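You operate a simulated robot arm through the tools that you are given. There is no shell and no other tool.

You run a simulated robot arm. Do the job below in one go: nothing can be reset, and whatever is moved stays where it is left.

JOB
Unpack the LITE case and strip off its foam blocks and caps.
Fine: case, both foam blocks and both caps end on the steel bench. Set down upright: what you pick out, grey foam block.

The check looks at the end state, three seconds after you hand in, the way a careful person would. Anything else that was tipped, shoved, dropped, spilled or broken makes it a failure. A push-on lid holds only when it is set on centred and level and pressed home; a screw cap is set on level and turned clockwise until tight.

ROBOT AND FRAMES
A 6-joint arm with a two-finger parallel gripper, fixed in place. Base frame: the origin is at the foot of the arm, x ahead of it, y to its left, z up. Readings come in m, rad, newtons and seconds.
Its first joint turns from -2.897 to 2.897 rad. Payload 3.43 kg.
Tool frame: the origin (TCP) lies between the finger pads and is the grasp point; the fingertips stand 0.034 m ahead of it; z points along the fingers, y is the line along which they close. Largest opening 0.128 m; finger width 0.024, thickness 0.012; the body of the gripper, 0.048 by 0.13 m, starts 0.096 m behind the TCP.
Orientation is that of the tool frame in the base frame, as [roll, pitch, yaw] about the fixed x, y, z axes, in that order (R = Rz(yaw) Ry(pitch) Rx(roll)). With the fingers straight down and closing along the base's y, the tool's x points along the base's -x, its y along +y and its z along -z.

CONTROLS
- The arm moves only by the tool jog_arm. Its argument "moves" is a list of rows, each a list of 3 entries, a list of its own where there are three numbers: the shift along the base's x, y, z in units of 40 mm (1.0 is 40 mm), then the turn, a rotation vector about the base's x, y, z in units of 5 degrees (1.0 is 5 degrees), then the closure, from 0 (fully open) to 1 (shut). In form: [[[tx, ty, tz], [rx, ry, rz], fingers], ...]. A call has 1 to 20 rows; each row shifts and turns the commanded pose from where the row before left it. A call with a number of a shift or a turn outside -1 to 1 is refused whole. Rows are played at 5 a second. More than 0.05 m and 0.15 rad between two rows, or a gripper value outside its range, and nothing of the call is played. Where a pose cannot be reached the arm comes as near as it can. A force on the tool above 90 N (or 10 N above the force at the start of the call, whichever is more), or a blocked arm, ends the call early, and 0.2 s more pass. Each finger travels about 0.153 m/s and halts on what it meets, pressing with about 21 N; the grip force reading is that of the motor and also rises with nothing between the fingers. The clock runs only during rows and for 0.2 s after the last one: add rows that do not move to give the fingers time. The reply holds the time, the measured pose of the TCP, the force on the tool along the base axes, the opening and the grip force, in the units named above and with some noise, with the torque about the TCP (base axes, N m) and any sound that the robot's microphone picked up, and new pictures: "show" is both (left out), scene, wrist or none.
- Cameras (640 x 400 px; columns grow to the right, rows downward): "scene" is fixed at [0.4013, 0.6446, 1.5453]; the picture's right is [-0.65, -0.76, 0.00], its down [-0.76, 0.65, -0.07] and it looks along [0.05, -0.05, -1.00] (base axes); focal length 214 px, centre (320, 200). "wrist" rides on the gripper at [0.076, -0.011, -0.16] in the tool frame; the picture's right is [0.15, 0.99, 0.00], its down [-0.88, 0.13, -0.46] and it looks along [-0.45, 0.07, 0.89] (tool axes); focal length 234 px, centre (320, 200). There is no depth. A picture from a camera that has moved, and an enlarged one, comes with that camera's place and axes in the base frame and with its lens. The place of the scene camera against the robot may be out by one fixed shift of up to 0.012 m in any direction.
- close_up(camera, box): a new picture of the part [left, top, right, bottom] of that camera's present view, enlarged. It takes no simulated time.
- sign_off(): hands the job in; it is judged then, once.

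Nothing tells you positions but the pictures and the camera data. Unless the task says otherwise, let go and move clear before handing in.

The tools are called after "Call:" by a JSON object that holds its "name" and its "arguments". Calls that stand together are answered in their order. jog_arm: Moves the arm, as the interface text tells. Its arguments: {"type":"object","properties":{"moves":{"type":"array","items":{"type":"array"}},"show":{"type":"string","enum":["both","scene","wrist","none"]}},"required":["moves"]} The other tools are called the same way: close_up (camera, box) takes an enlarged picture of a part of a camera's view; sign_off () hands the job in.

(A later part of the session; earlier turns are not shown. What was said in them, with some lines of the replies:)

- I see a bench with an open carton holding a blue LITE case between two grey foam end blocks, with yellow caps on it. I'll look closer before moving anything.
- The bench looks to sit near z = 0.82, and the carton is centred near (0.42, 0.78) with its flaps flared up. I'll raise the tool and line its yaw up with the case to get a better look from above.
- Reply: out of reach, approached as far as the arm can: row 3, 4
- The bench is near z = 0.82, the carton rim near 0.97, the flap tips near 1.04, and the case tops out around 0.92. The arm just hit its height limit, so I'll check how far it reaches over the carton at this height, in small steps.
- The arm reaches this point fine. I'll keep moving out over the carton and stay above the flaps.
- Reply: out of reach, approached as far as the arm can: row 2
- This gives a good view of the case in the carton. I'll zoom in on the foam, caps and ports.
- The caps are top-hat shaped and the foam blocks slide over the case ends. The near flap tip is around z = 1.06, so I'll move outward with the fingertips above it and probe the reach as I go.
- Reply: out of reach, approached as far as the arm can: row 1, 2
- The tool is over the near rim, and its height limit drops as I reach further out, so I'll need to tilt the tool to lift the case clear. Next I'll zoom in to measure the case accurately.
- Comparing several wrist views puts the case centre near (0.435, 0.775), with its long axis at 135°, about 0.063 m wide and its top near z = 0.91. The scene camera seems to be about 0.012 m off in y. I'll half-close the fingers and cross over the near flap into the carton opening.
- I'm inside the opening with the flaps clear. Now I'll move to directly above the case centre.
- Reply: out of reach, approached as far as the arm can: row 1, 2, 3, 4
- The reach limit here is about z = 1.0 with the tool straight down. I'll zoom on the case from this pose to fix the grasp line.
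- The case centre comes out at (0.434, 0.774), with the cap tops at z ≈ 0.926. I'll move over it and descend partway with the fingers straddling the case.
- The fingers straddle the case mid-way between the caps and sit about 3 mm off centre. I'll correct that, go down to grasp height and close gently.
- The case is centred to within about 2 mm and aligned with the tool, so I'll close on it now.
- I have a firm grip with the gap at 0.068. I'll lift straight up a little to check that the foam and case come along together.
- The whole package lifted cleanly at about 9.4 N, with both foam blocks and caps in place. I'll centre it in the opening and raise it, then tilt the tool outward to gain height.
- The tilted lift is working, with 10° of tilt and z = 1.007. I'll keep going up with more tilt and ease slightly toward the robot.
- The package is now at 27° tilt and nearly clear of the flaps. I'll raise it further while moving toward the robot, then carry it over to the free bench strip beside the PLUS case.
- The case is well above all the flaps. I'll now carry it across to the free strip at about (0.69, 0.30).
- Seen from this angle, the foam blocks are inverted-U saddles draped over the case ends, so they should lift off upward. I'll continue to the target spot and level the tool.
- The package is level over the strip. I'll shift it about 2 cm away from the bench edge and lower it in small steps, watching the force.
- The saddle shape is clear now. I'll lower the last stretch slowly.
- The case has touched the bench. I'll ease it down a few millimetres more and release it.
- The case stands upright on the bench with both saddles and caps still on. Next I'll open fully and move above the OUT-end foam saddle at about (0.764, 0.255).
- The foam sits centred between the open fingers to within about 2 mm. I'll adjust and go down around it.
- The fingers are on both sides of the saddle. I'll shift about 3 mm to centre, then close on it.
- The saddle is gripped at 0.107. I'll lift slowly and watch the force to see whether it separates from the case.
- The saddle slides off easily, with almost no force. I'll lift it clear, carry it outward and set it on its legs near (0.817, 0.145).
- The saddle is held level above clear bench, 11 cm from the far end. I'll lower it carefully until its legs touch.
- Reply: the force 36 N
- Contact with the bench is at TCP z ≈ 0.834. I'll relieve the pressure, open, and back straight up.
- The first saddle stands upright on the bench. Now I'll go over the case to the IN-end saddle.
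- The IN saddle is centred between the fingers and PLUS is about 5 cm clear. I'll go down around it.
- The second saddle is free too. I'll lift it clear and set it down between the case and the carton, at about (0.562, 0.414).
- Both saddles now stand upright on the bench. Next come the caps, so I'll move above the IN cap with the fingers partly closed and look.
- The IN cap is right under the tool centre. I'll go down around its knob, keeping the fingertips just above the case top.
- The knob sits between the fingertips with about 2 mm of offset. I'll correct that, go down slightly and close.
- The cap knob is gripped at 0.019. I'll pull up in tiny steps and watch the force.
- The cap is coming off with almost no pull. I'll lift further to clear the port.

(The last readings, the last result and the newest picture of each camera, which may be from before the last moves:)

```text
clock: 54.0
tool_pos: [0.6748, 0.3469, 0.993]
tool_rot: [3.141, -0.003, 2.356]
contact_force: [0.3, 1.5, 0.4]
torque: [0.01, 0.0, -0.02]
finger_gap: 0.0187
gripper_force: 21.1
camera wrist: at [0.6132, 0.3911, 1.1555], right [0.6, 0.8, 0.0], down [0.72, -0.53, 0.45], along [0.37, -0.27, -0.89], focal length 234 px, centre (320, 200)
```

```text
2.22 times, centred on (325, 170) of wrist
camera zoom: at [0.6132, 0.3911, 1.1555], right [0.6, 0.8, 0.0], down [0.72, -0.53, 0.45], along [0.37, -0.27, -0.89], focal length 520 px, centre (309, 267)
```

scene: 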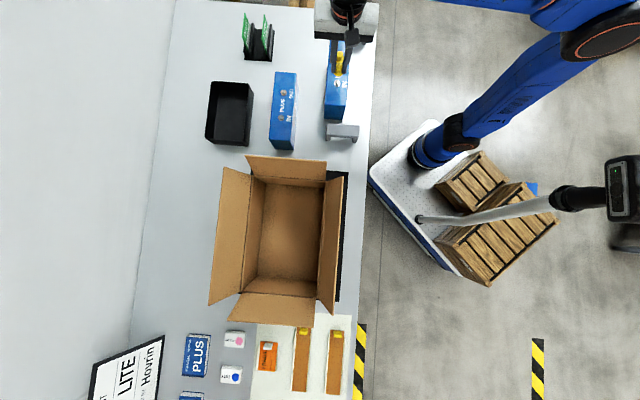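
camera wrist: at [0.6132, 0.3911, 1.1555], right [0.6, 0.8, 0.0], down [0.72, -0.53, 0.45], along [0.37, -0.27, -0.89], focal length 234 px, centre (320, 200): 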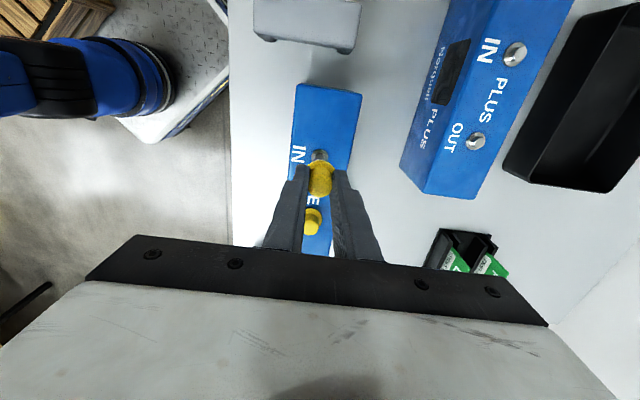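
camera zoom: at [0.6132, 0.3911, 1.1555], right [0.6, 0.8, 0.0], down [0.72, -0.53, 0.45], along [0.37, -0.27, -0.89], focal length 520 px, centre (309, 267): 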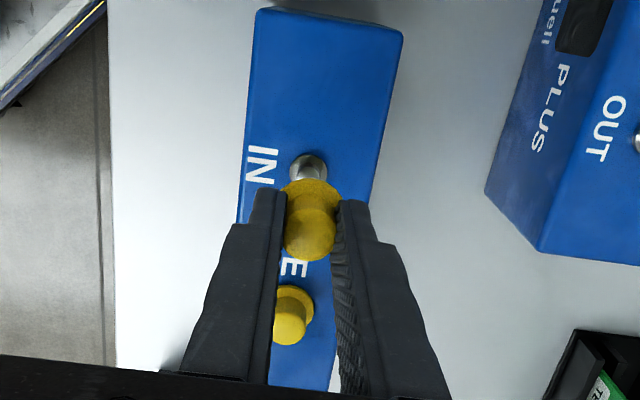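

The IN cap is off and its metal port is showing. I'll set this cap down flange-first on open bench near (0.847, 0.263).

Call:
{"name": "jog_arm", "arguments": {"moves": [[[0.86, -0.42, -0.08], [0, 0, 0], 1.0], [[0.86, -0.42, -0.08], [0, 0, 0], 1.0], [[0.86, -0.42, -0.08], [0, 0, 0], 1.0], [[0.86, -0.42, -0.08], [0, 0, 0], 1.0], [[0.86, -0.42, -0.08], [0, 0, 0], 1.0], [[0, 0, -0.5], [0, 0, 0], 1.0], [[0, 0, -0.7], [0, 0, 0], 1.0], [[0, 0, -0.8], [0, 0, 0], 1.0], [[0, 0, 0], [0, 0, 0], 1.0]]}}

Call:
{"name": "close_up", "arguments": {"camera": "wrist", "box": [180, 60, 480, 260]}}

```text
clock: 56.0
tool_pos: [0.8492, 0.2623, 0.8971]
tool_rot: [3.137, -0.002, 2.358]
contact_force: [0.5, -0.1, 0.3]
torque: [0.01, -0.01, -0.01]
finger_gap: 0.0187
gripper_force: 21.7
camera wrist: at [0.7872, 0.3074, 1.0585], right [0.6, 0.8, 0.0], down [0.71, -0.53, 0.45], along [0.37, -0.27, -0.89], focal length 234 px, centre (320, 200)
```

scene: 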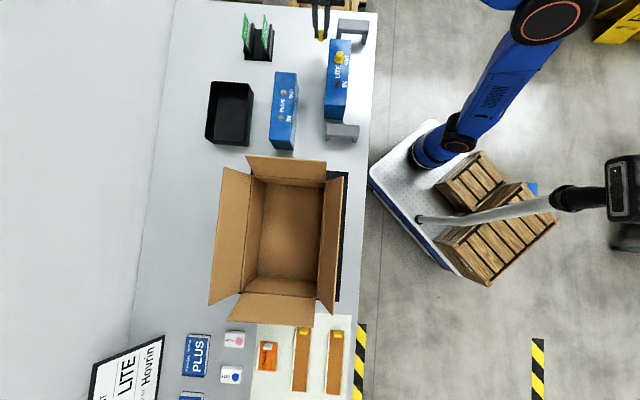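
wrist: 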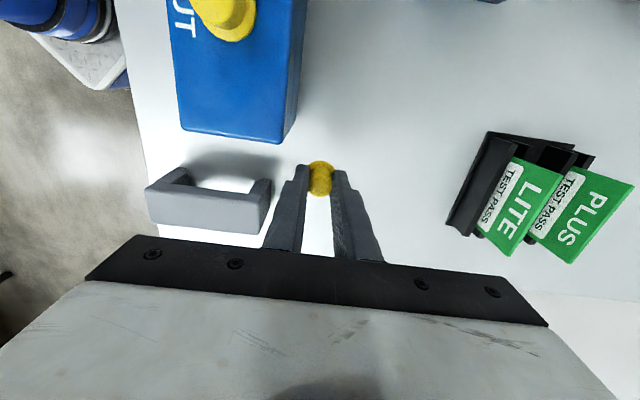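

```text
2.00 times, centred on (330, 160) of wrist
camera zoom: at [0.7872, 0.3074, 1.0585], right [0.6, 0.8, 0.0], down [0.71, -0.53, 0.45], along [0.37, -0.27, -0.89], focal length 468 px, centre (300, 280)
```

zoom: 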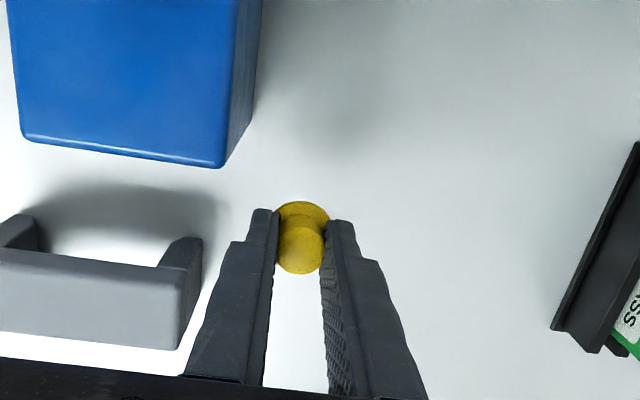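

Call:
{"name": "jog_arm", "arguments": {"moves": [[[0, 0, -0.6], [0, 0, 0], 1.0], [[0, 0, -0.5], [0, 0, 0], 1.0], [[0, 0, -0.1], [0, 0, 0], 1.0], [[0, 0, 0], [0, 0, 0], 1.0]], "show": "none"}}

```text
clock: 57.0
tool_pos: [0.8478, 0.2635, 0.8486]
tool_rot: [3.138, -0.003, 2.358]
contact_force: [-0.3, 0.1, -0.3]
torque: [-0.02, 0.01, 0.0]
finger_gap: 0.019
gripper_force: 21.0
```

Call:
{"name": "jog_arm", "arguments": {"moves": [[[0, 0, -0.08], [0, 0, 0], 1.0], [[0, 0, 0], [0, 0, 0], 1.0]], "show": "none"}}

```text
clock: 57.6
tool_pos: [0.8478, 0.2632, 0.8456]
tool_rot: [3.139, -0.002, 2.358]
contact_force: [-0.1, -0.3, 0.9]
torque: [-0.01, 0.01, 0.02]
finger_gap: 0.0188
gripper_force: 21.3
```

Call:
{"name": "jog_arm", "arguments": {"moves": [[[0, 0, -0.06], [0, 0, 0], 1.0], [[0, 0, 0], [0, 0, 0], 1.0]], "show": "none"}}

```text
clock: 58.2
tool_pos: [0.8484, 0.2628, 0.8451]
tool_rot: [3.14, -0.002, 2.358]
contact_force: [-0.3, 0.4, -0.7]
torque: [0.01, -0.02, -0.02]
finger_gap: 0.019
gripper_force: 20.4
```

Call:
{"name": "jog_arm", "arguments": {"moves": [[[0, 0, -0.06], [0, 0, 0], 1.0], [[0, 0, 0], [0, 0, 0], 1.0]], "show": "none"}}

```text
clock: 58.8
tool_pos: [0.8477, 0.2632, 0.8423]
tool_rot: [3.14, -0.003, 2.358]
contact_force: [-0.3, 0.4, 0.2]
torque: [0.0, 0.03, 0.02]
finger_gap: 0.0189
gripper_force: 20.6
```

Call:
{"name": "jog_arm", "arguments": {"moves": [[[0, 0, -0.05], [0, 0, 0], 1.0], [[0, 0, 0], [0, 0, 0], 1.0]], "show": "wrist"}}

Call:
{"name": "close_up", "arguments": {"camera": "wrist", "box": [250, 130, 400, 240]}}

```text
clock: 59.4
tool_pos: [0.8481, 0.2623, 0.8394]
tool_rot: [3.14, -0.002, 2.358]
contact_force: [0.5, -0.4, 0.1]
torque: [-0.02, -0.04, 0.02]
finger_gap: 0.019
gripper_force: 20.8
camera wrist: at [0.7852, 0.3073, 1.001], right [0.6, 0.8, 0.0], down [0.72, -0.53, 0.45], along [0.37, -0.27, -0.89], focal length 234 px, centre (320, 200)
```

wrist: 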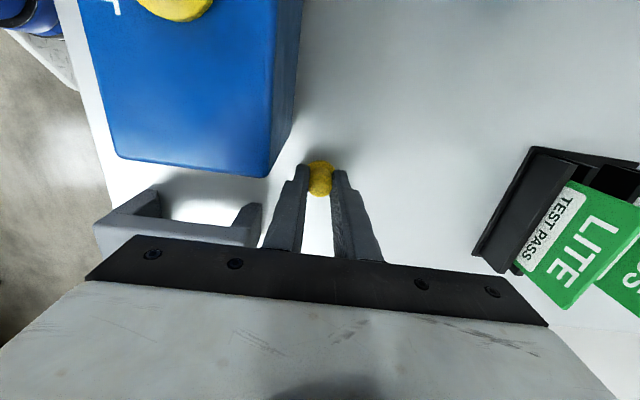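

```text
3.64 times, centred on (325, 185) of wrist
camera zoom: at [0.7852, 0.3073, 1.001], right [0.6, 0.8, 0.0], down [0.72, -0.53, 0.45], along [0.37, -0.27, -0.89], focal length 852 px, centre (302, 254)
```

zoom: 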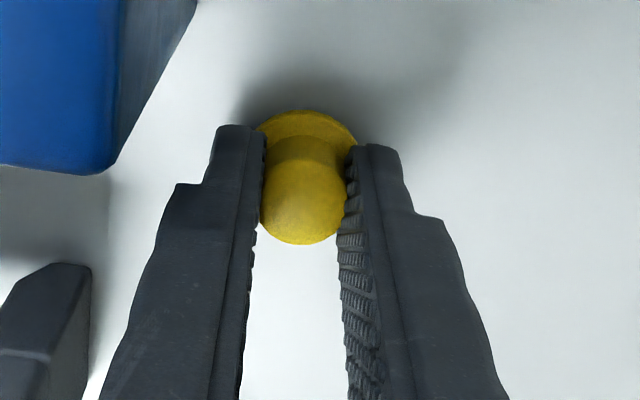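

Call:
{"name": "jog_arm", "arguments": {"moves": [[[0, 0, -0.04], [0, 0, 0], 1.0], [[0, 0, 0], [0, 0, 0], 1.0]], "show": "none"}}

```text
clock: 60.0
tool_pos: [0.8483, 0.2625, 0.8376]
tool_rot: [3.139, -0.002, 2.356]
contact_force: [0.1, 0.1, 1.0]
torque: [0.02, 0.01, -0.02]
finger_gap: 0.0188
gripper_force: 20.6
```

Call:
{"name": "jog_arm", "arguments": {"moves": [[[0, 0, -0.04], [0, 0, 0], 1.0], [[0, 0, 0], [0, 0, 0], 1.0]], "show": "none"}}

```text
clock: 60.6
tool_pos: [0.8473, 0.2628, 0.8376]
tool_rot: [3.139, 0.0, 2.359]
contact_force: [0.2, -0.5, 2.0]
torque: [-0.02, 0.03, 0.01]
finger_gap: 0.0189
gripper_force: 21.4
```

Call:
{"name": "jog_arm", "arguments": {"moves": [[[0, 0, -0.03], [0, 0, 0], 1.0], [[0, 0, 0], [0, 0, 0], 1.0]], "show": "none"}}

```text
clock: 61.2
tool_pos: [0.8477, 0.2622, 0.8368]
tool_rot: [3.137, -0.002, 2.357]
contact_force: [-2.2, 1.9, 13.4]
torque: [0.09, 0.11, -0.01]
finger_gap: 0.0186
gripper_force: 21.3
```

The cap is down on the bench with firm contact. I'll relieve the pressure slightly, release, and rise straight up.

Call:
{"name": "jog_arm", "arguments": {"moves": [[[0, 0, 0.02], [0, 0, 0], 1.0], [[0, 0, 0], [0, 0, 0], 0.8], [[0, 0, 0], [0, 0, 0], 0.72], [[0, 0, 0], [0, 0, 0], 0.65], [[0, 0, 0.2], [0, 0, 0], 0.65], [[0, 0, 0.6], [0, 0, 0], 0.65], [[0, 0, 0.9], [0, 0, 0], 0.65], [[0, 0, 0.9], [0, 0, 0], 0.65]]}}

Call:
{"name": "close_up", "arguments": {"camera": "wrist", "box": [180, 60, 480, 260]}}

```text
clock: 63.0
tool_pos: [0.8465, 0.2614, 0.9403]
tool_rot: [3.14, -0.001, 2.358]
contact_force: [0.3, -0.2, -0.3]
torque: [-0.03, 0.06, -0.04]
finger_gap: 0.045
gripper_force: 0.1
camera wrist: at [0.7841, 0.3067, 1.1018], right [0.6, 0.8, 0.0], down [0.72, -0.53, 0.45], along [0.37, -0.27, -0.89], focal length 234 px, centre (320, 200)
```

scene: 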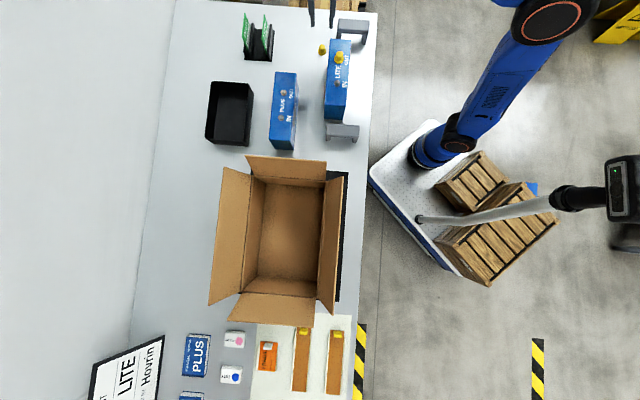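
wrist: 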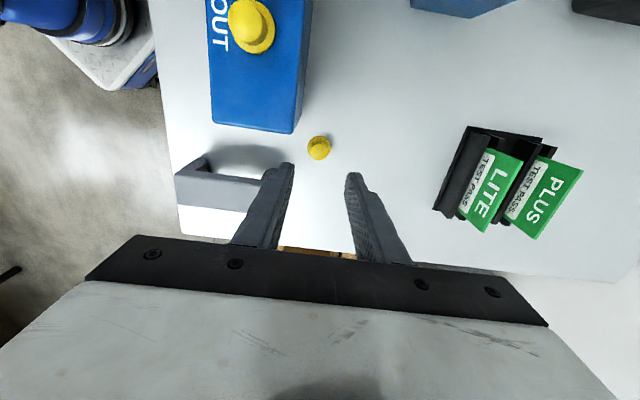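

```text
2.00 times, centred on (330, 160) of wrist
camera zoom: at [0.7841, 0.3067, 1.1018], right [0.6, 0.8, 0.0], down [0.72, -0.53, 0.45], along [0.37, -0.27, -0.89], focal length 468 px, centre (300, 280)
```

zoom: 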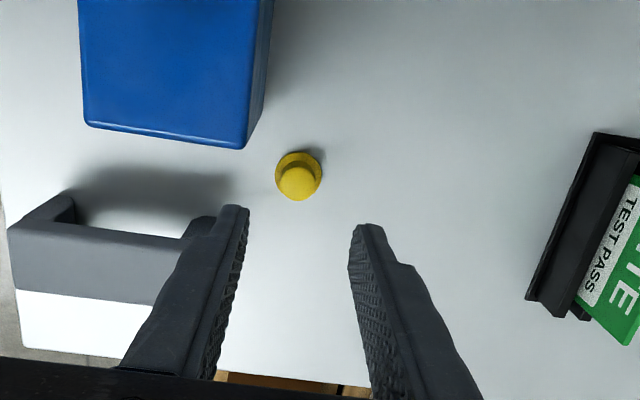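

The first cap stands on the bench. Now I'll go above the OUT cap at about (0.730, 0.291).

Call:
{"name": "jog_arm", "arguments": {"moves": [[[0, 0, 0.6], [0, 0, 0], 0.6], [[-0.97, 0.25, 0.25], [0, 0, 0], 0.6], [[-0.97, 0.25, 0.25], [0, 0, 0], 0.6], [[-0.97, 0.25, 0.25], [0, 0, 0], 0.6], [[0, 0, 0], [0, 0, 0], 0.6]], "show": "wrist"}}

Call:
{"name": "close_up", "arguments": {"camera": "wrist", "box": [220, 40, 430, 260]}}

```text
clock: 64.2
tool_pos: [0.7288, 0.2922, 0.9958]
tool_rot: [3.139, -0.001, 2.355]
contact_force: [-0.2, -0.7, -0.8]
torque: [-0.01, 0.0, 0.01]
finger_gap: 0.051
gripper_force: 0.1
camera wrist: at [0.6661, 0.3372, 1.1572], right [0.6, 0.8, 0.0], down [0.72, -0.53, 0.45], along [0.37, -0.27, -0.89], focal length 234 px, centre (320, 200)
```

wrist: 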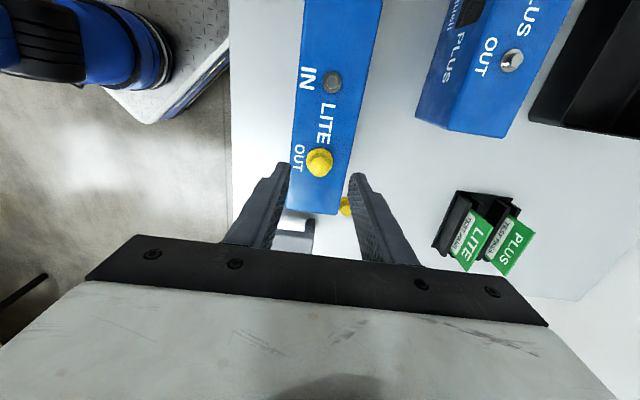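

```text
1.82 times, centred on (325, 150) of wrist
camera zoom: at [0.6661, 0.3372, 1.1572], right [0.6, 0.8, 0.0], down [0.72, -0.53, 0.45], along [0.37, -0.27, -0.89], focal length 426 px, centre (311, 291)
```

zoom: 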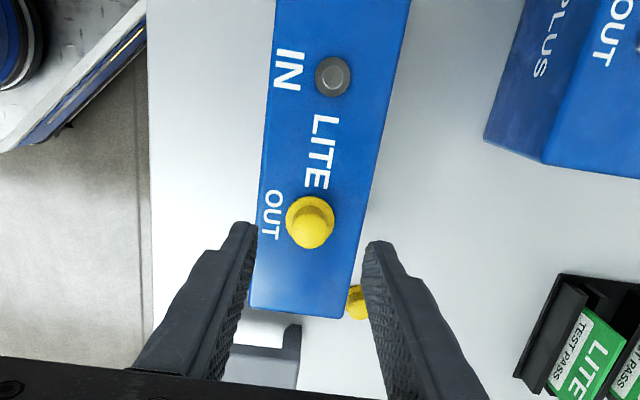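

The OUT cap is centred. I'll go down, close on the knob, and start the pull.

Call:
{"name": "jog_arm", "arguments": {"moves": [[[0.035, -0.035, -0.6], [0, 0, 0], 0.6], [[0, 0, -0.6], [0, 0, 0], 0.6], [[0, 0, -0.22], [0, 0, 0], 0.6], [[0, 0, 0], [0, 0, 0], 0.6]], "show": "none"}}

Call:
{"name": "close_up", "arguments": {"camera": "wrist", "box": [220, 80, 430, 260]}}

```text
clock: 65.2
tool_pos: [0.7314, 0.2916, 0.9372]
tool_rot: [3.139, -0.002, 2.358]
contact_force: [0.2, -0.4, -0.1]
torque: [-0.01, 0.01, -0.02]
finger_gap: 0.0514
gripper_force: 0.0
```

```text
2.22 times, centred on (325, 170) of wrist
camera zoom: at [0.6693, 0.3364, 1.0994], right [0.6, 0.8, 0.0], down [0.72, -0.53, 0.45], along [0.37, -0.27, -0.89], focal length 520 px, centre (309, 267)
```

zoom: 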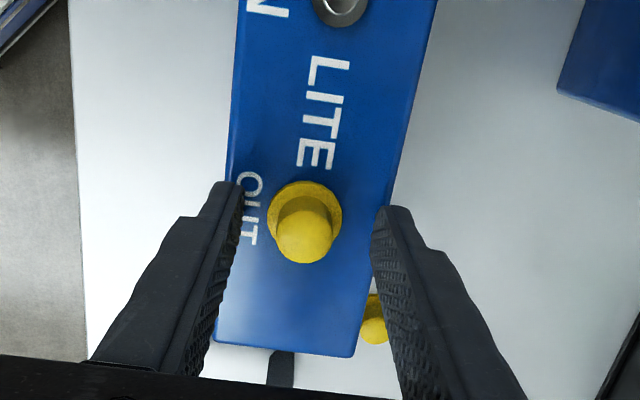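

Call:
{"name": "jog_arm", "arguments": {"moves": [[[0.02, -0.05, 0], [0, 0, 0], 0.7], [[0, 0, 0], [0, 0, 0], 0.8], [[0, 0, 0], [0, 0, 0], 0.9], [[0, 0, 0], [0, 0, 0], 1.0], [[0, 0, 0], [0, 0, 0], 1.0], [[0, 0, 0.05], [0, 0, 0], 1.0], [[0, 0, 0.05], [0, 0, 0], 1.0], [[0, 0, 0], [0, 0, 0], 1.0]], "show": "wrist"}}

Call:
{"name": "close_up", "arguments": {"camera": "wrist", "box": [220, 80, 430, 260]}}

```text
clock: 67.0
tool_pos: [0.733, 0.2893, 0.9406]
tool_rot: [3.139, -0.002, 2.357]
contact_force: [-0.3, -0.1, -0.1]
torque: [-0.01, -0.01, 0.03]
finger_gap: 0.0187
gripper_force: 20.7
camera wrist: at [0.6707, 0.3339, 1.1029], right [0.6, 0.8, 0.0], down [0.71, -0.53, 0.45], along [0.37, -0.27, -0.89], focal length 234 px, centre (320, 200)
```

wrist: 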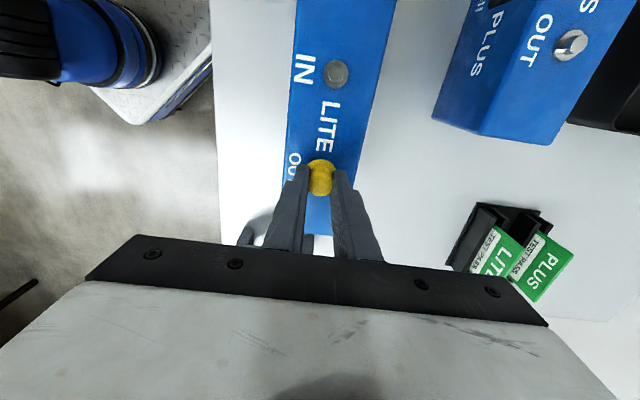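

```text
2.22 times, centred on (325, 170) of wrist
camera zoom: at [0.6707, 0.3339, 1.1029], right [0.6, 0.8, 0.0], down [0.71, -0.53, 0.45], along [0.37, -0.27, -0.89], focal length 520 px, centre (309, 267)
```

zoom: 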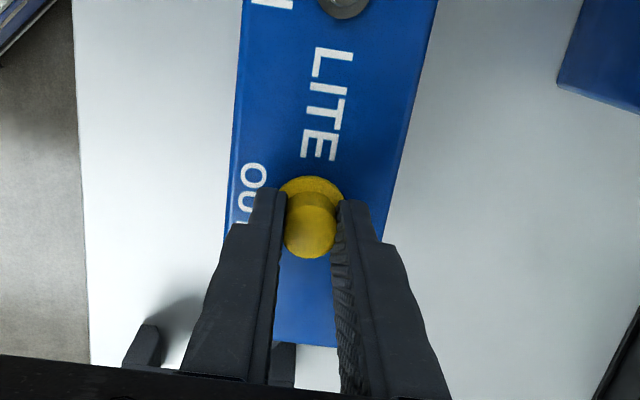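

The OUT cap is coming free as well. I'll lift it, carry it past the case's OUT end, and lower it at about (0.787, 0.203).

Call:
{"name": "jog_arm", "arguments": {"moves": [[[0, 0, 0.2], [0, 0, 0], 1.0], [[0, 0, 0.5], [0, 0, 0], 1.0], [[0, 0, 0.5], [0, 0, 0], 1.0], [[0.45, -0.72, 0], [0, 0, 0], 1.0], [[0.45, -0.72, 0], [0, 0, 0], 1.0], [[0.45, -0.72, 0], [0, 0, 0], 1.0], [[0, 0, -0.7], [0, 0, 0], 1.0], [[0, 0, -0.7], [0, 0, 0], 1.0], [[0, 0, -0.6], [0, 0, 0], 1.0], [[0, 0, 0], [0, 0, 0], 1.0]]}}

Call:
{"name": "close_up", "arguments": {"camera": "wrist", "box": [180, 60, 480, 260]}}

```text
clock: 69.2
tool_pos: [0.7866, 0.2044, 0.9092]
tool_rot: [3.138, 0.0, 2.358]
contact_force: [-0.2, -1.3, 0.5]
torque: [0.0, -0.04, -0.02]
finger_gap: 0.0189
gripper_force: 21.0
camera wrist: at [0.7243, 0.2487, 1.0713], right [0.6, 0.8, 0.0], down [0.71, -0.53, 0.45], along [0.37, -0.27, -0.89], focal length 234 px, centre (320, 200)
```

scene: 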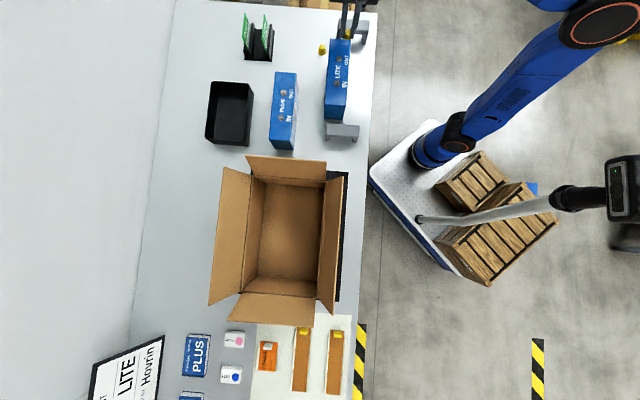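
wrist: 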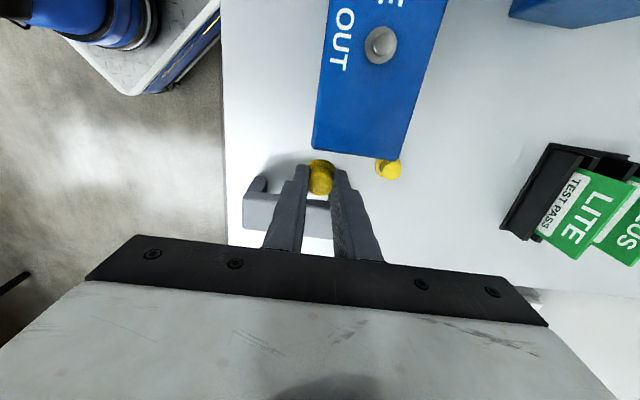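

```text
2.00 times, centred on (330, 160) of wrist
camera zoom: at [0.7243, 0.2487, 1.0713], right [0.6, 0.8, 0.0], down [0.71, -0.53, 0.45], along [0.37, -0.27, -0.89], focal length 468 px, centre (300, 280)
```

zoom: 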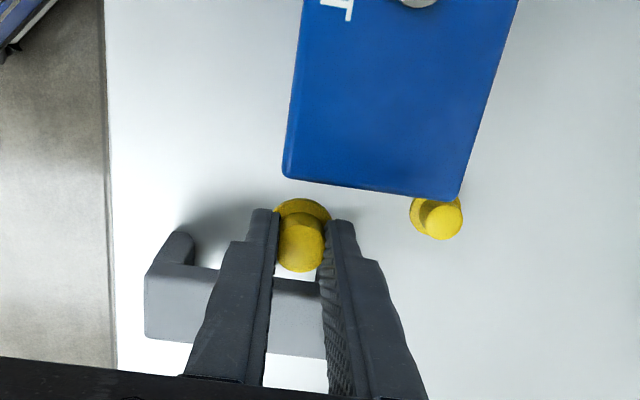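

Clearances to the case end and the saddle are about 2 cm each. I'll lower to the bench.

Call:
{"name": "jog_arm", "arguments": {"moves": [[[0, 0, -0.6], [0, 0, 0], 1.0], [[0, 0, -0.6], [0, 0, 0], 1.0], [[0, 0, -0.45], [0, 0, 0], 1.0], [[0, 0, 0], [0, 0, 0], 1.0]], "show": "none"}}

```text
clock: 70.2
tool_pos: [0.7858, 0.2023, 0.8439]
tool_rot: [-3.141, -0.002, 2.357]
contact_force: [-0.1, 0.1, -0.2]
torque: [0.0, 0.0, -0.02]
finger_gap: 0.0188
gripper_force: 21.2
```

Call:
{"name": "jog_arm", "arguments": {"moves": [[[0, 0, -0.08], [0, 0, 0], 1.0], [[0, 0, 0], [0, 0, 0], 1.0]], "show": "none"}}

```text
clock: 70.8
tool_pos: [0.7869, 0.2036, 0.8413]
tool_rot: [3.138, -0.001, 2.357]
contact_force: [-0.1, -0.2, -0.3]
torque: [0.03, 0.01, 0.01]
finger_gap: 0.0189
gripper_force: 21.9
```

Call:
{"name": "jog_arm", "arguments": {"moves": [[[0, 0, -0.07], [0, 0, 0], 1.0], [[0, 0, 0], [0, 0, 0], 1.0]], "show": "none"}}

```text
clock: 71.4
tool_pos: [0.7868, 0.2031, 0.8385]
tool_rot: [3.138, 0.0, 2.357]
contact_force: [0.6, -0.2, 0.2]
torque: [0.03, 0.0, 0.03]
finger_gap: 0.019
gripper_force: 21.4
```

Call:
{"name": "jog_arm", "arguments": {"moves": [[[0, 0, -0.05], [0, 0, 0], 1.0], [[0, 0, 0], [0, 0, 0], 1.0]], "show": "none"}}

```text
clock: 72.0
tool_pos: [0.7872, 0.203, 0.8357]
tool_rot: [3.137, -0.002, 2.36]
contact_force: [-0.8, 1.4, 10.2]
torque: [0.07, 0.05, 0.02]
finger_gap: 0.0189
gripper_force: 21.3
```

The second cap is touching the bench. I'll release it and rise straight up.

Call:
{"name": "jog_arm", "arguments": {"moves": [[[0, 0, 0.02], [0, 0, 0], 1.0], [[0, 0, 0], [0, 0, 0], 0.8], [[0, 0, 0], [0, 0, 0], 0.72], [[0, 0, 0], [0, 0, 0], 0.65], [[0, 0, 0.2], [0, 0, 0], 0.65], [[0, 0, 0.6], [0, 0, 0], 0.65], [[0, 0, 0.9], [0, 0, 0], 0.65], [[0, 0, 0.9], [0, 0, 0], 0.65], [[0, 0, 0.9], [0, 0, 0], 0.65]]}}

Call:
{"name": "close_up", "arguments": {"camera": "wrist", "box": [180, 60, 480, 260]}}

```text
clock: 74.0
tool_pos: [0.7886, 0.2038, 0.9782]
tool_rot: [3.141, -0.002, 2.358]
contact_force: [0.4, 0.2, -0.6]
torque: [-0.01, 0.04, -0.02]
finger_gap: 0.0445
gripper_force: 0.1
camera wrist: at [0.7258, 0.2493, 1.1392], right [0.6, 0.8, 0.0], down [0.72, -0.53, 0.45], along [0.37, -0.27, -0.89], focal length 234 px, centre (320, 200)
```

scene: 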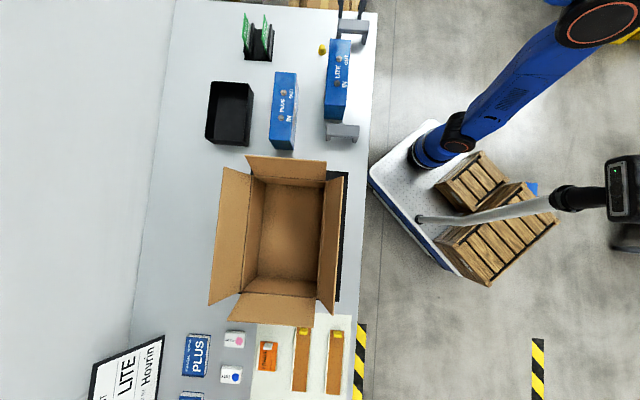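
wrist: 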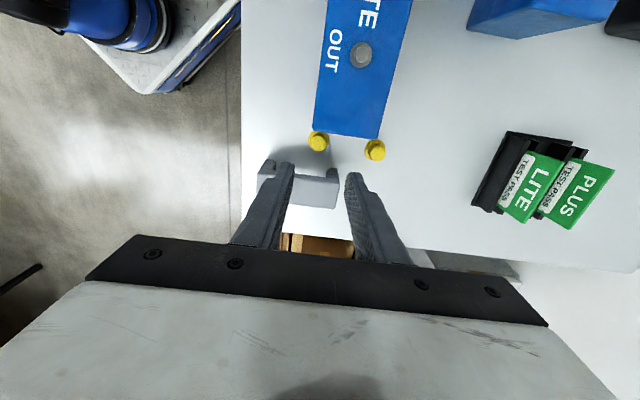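

```text
2.00 times, centred on (330, 160) of wrist
camera zoom: at [0.7258, 0.2493, 1.1392], right [0.6, 0.8, 0.0], down [0.72, -0.53, 0.45], along [0.37, -0.27, -0.89], focal length 468 px, centre (300, 280)
```

zoom: 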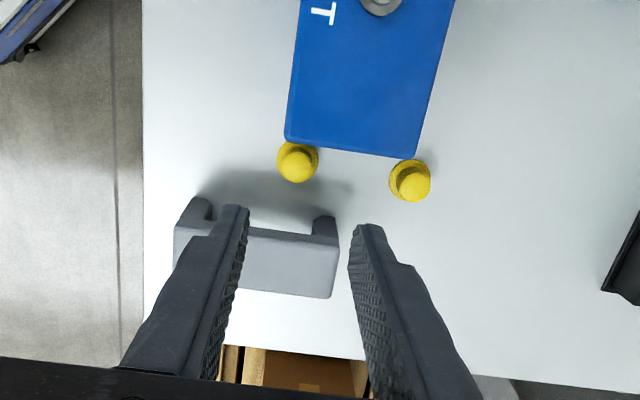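

Both caps, both saddles and the case are all on the bench. I'll pull the arm back clear and check the final scene.

Call:
{"name": "jog_arm", "arguments": {"moves": [[[0, 0, 0.9], [0, 0, 0], 0.5], [[-0.5, -0.2, 0.8], [0, 0, 0], 0.5], [[-0.9, -0.3, 0.4], [0, 0, 0], 0.5], [[-0.9, -0.3, 0.2], [0, 0, 0], 0.5], [[-0.9, -0.3, 0], [0, 0, 0], 0.5], [[-0.9, -0.3, 0], [0, 0, 0], 0.5], [[-0.9, -0.2, 0], [0, 0, 0], 0.5]]}}

Call:
{"name": "close_up", "arguments": {"camera": "scene", "box": [230, 0, 400, 160]}}

Call:
{"name": "close_up", "arguments": {"camera": "scene", "box": [80, 140, 380, 400]}}

```text
clock: 75.6
tool_pos: [0.5875, 0.1396, 1.0672]
tool_rot: [3.141, -0.003, 2.356]
contact_force: [0.7, 0.4, 0.6]
torque: [-0.03, 0.05, -0.01]
finger_gap: 0.0638
gripper_force: 0.0
camera wrist: at [0.5253, 0.1853, 1.2283], right [0.59, 0.8, 0.0], down [0.72, -0.53, 0.45], along [0.37, -0.27, -0.89], focal length 234 px, centre (320, 200)
```

scene: 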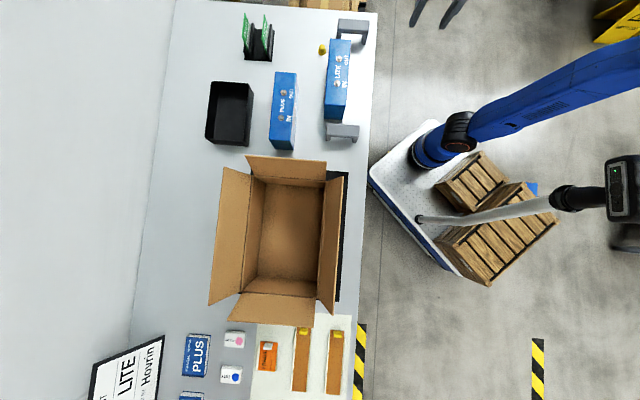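
wrist: 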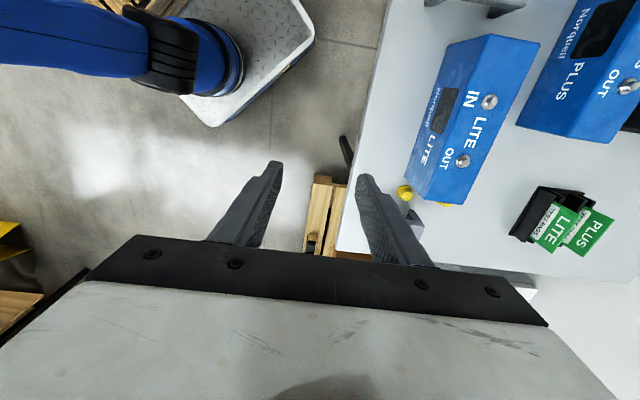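

```text
2.50 times, centred on (315, 80) of scene
camera zoom: at [0.4013, 0.6446, 1.5453], right [-0.65, -0.76, 0.0], down [-0.76, 0.65, -0.07], along [0.05, -0.05, -1.0], focal length 536 px, centre (332, 500)
```

zoom: 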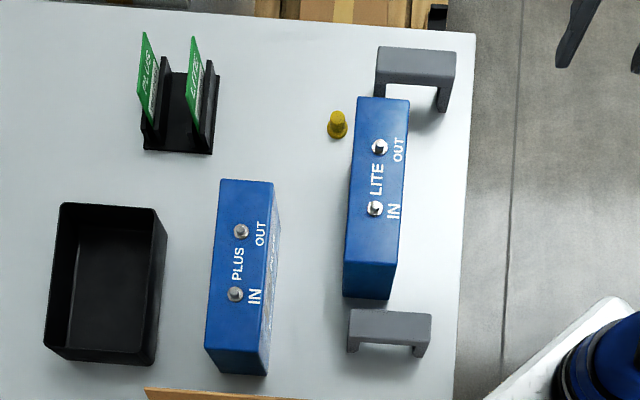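

```text
1.54 times, centred on (230, 270) of scene
camera zoom: at [0.4013, 0.6446, 1.5453], right [-0.65, -0.76, 0.0], down [-0.76, 0.65, -0.07], along [0.05, -0.05, -1.0], focal length 330 px, centre (458, 92)
```

zoom: 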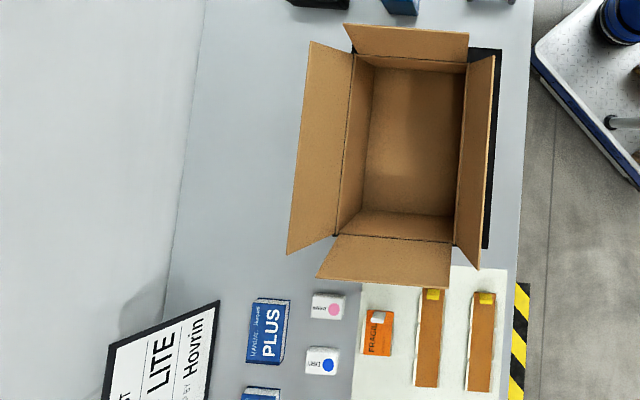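

The LITE case stands upright with both ports bare, both saddles are upright, and both caps are on the steel bench. The carton and everything else look undisturbed and the gripper is clear, so I'm handing in.

Call:
{"name": "sign_off", "arguments": {}}

```text
The job is handed in.
```

The LITE case is out of the carton and standing upright on the steel bench, with both ports bare. I've handed the job in, but no result has come back.

- **Foam blocks:** both lifted off easily. They stand upright on their legs on the bench, one at each end of the case.
- **Caps:** both pulled straight off with almost no force and are flange-down on the bench, just past the case's OUT end. The OUT cap was hidden behind the case in the last overhead picture, but I saw it standing in the wrist view after I released it.
- **Everything else:** the carton, the PLUS case, the card rack and the other items on the bench look as they did at the start.

The gripper is empty and clear of the bench.
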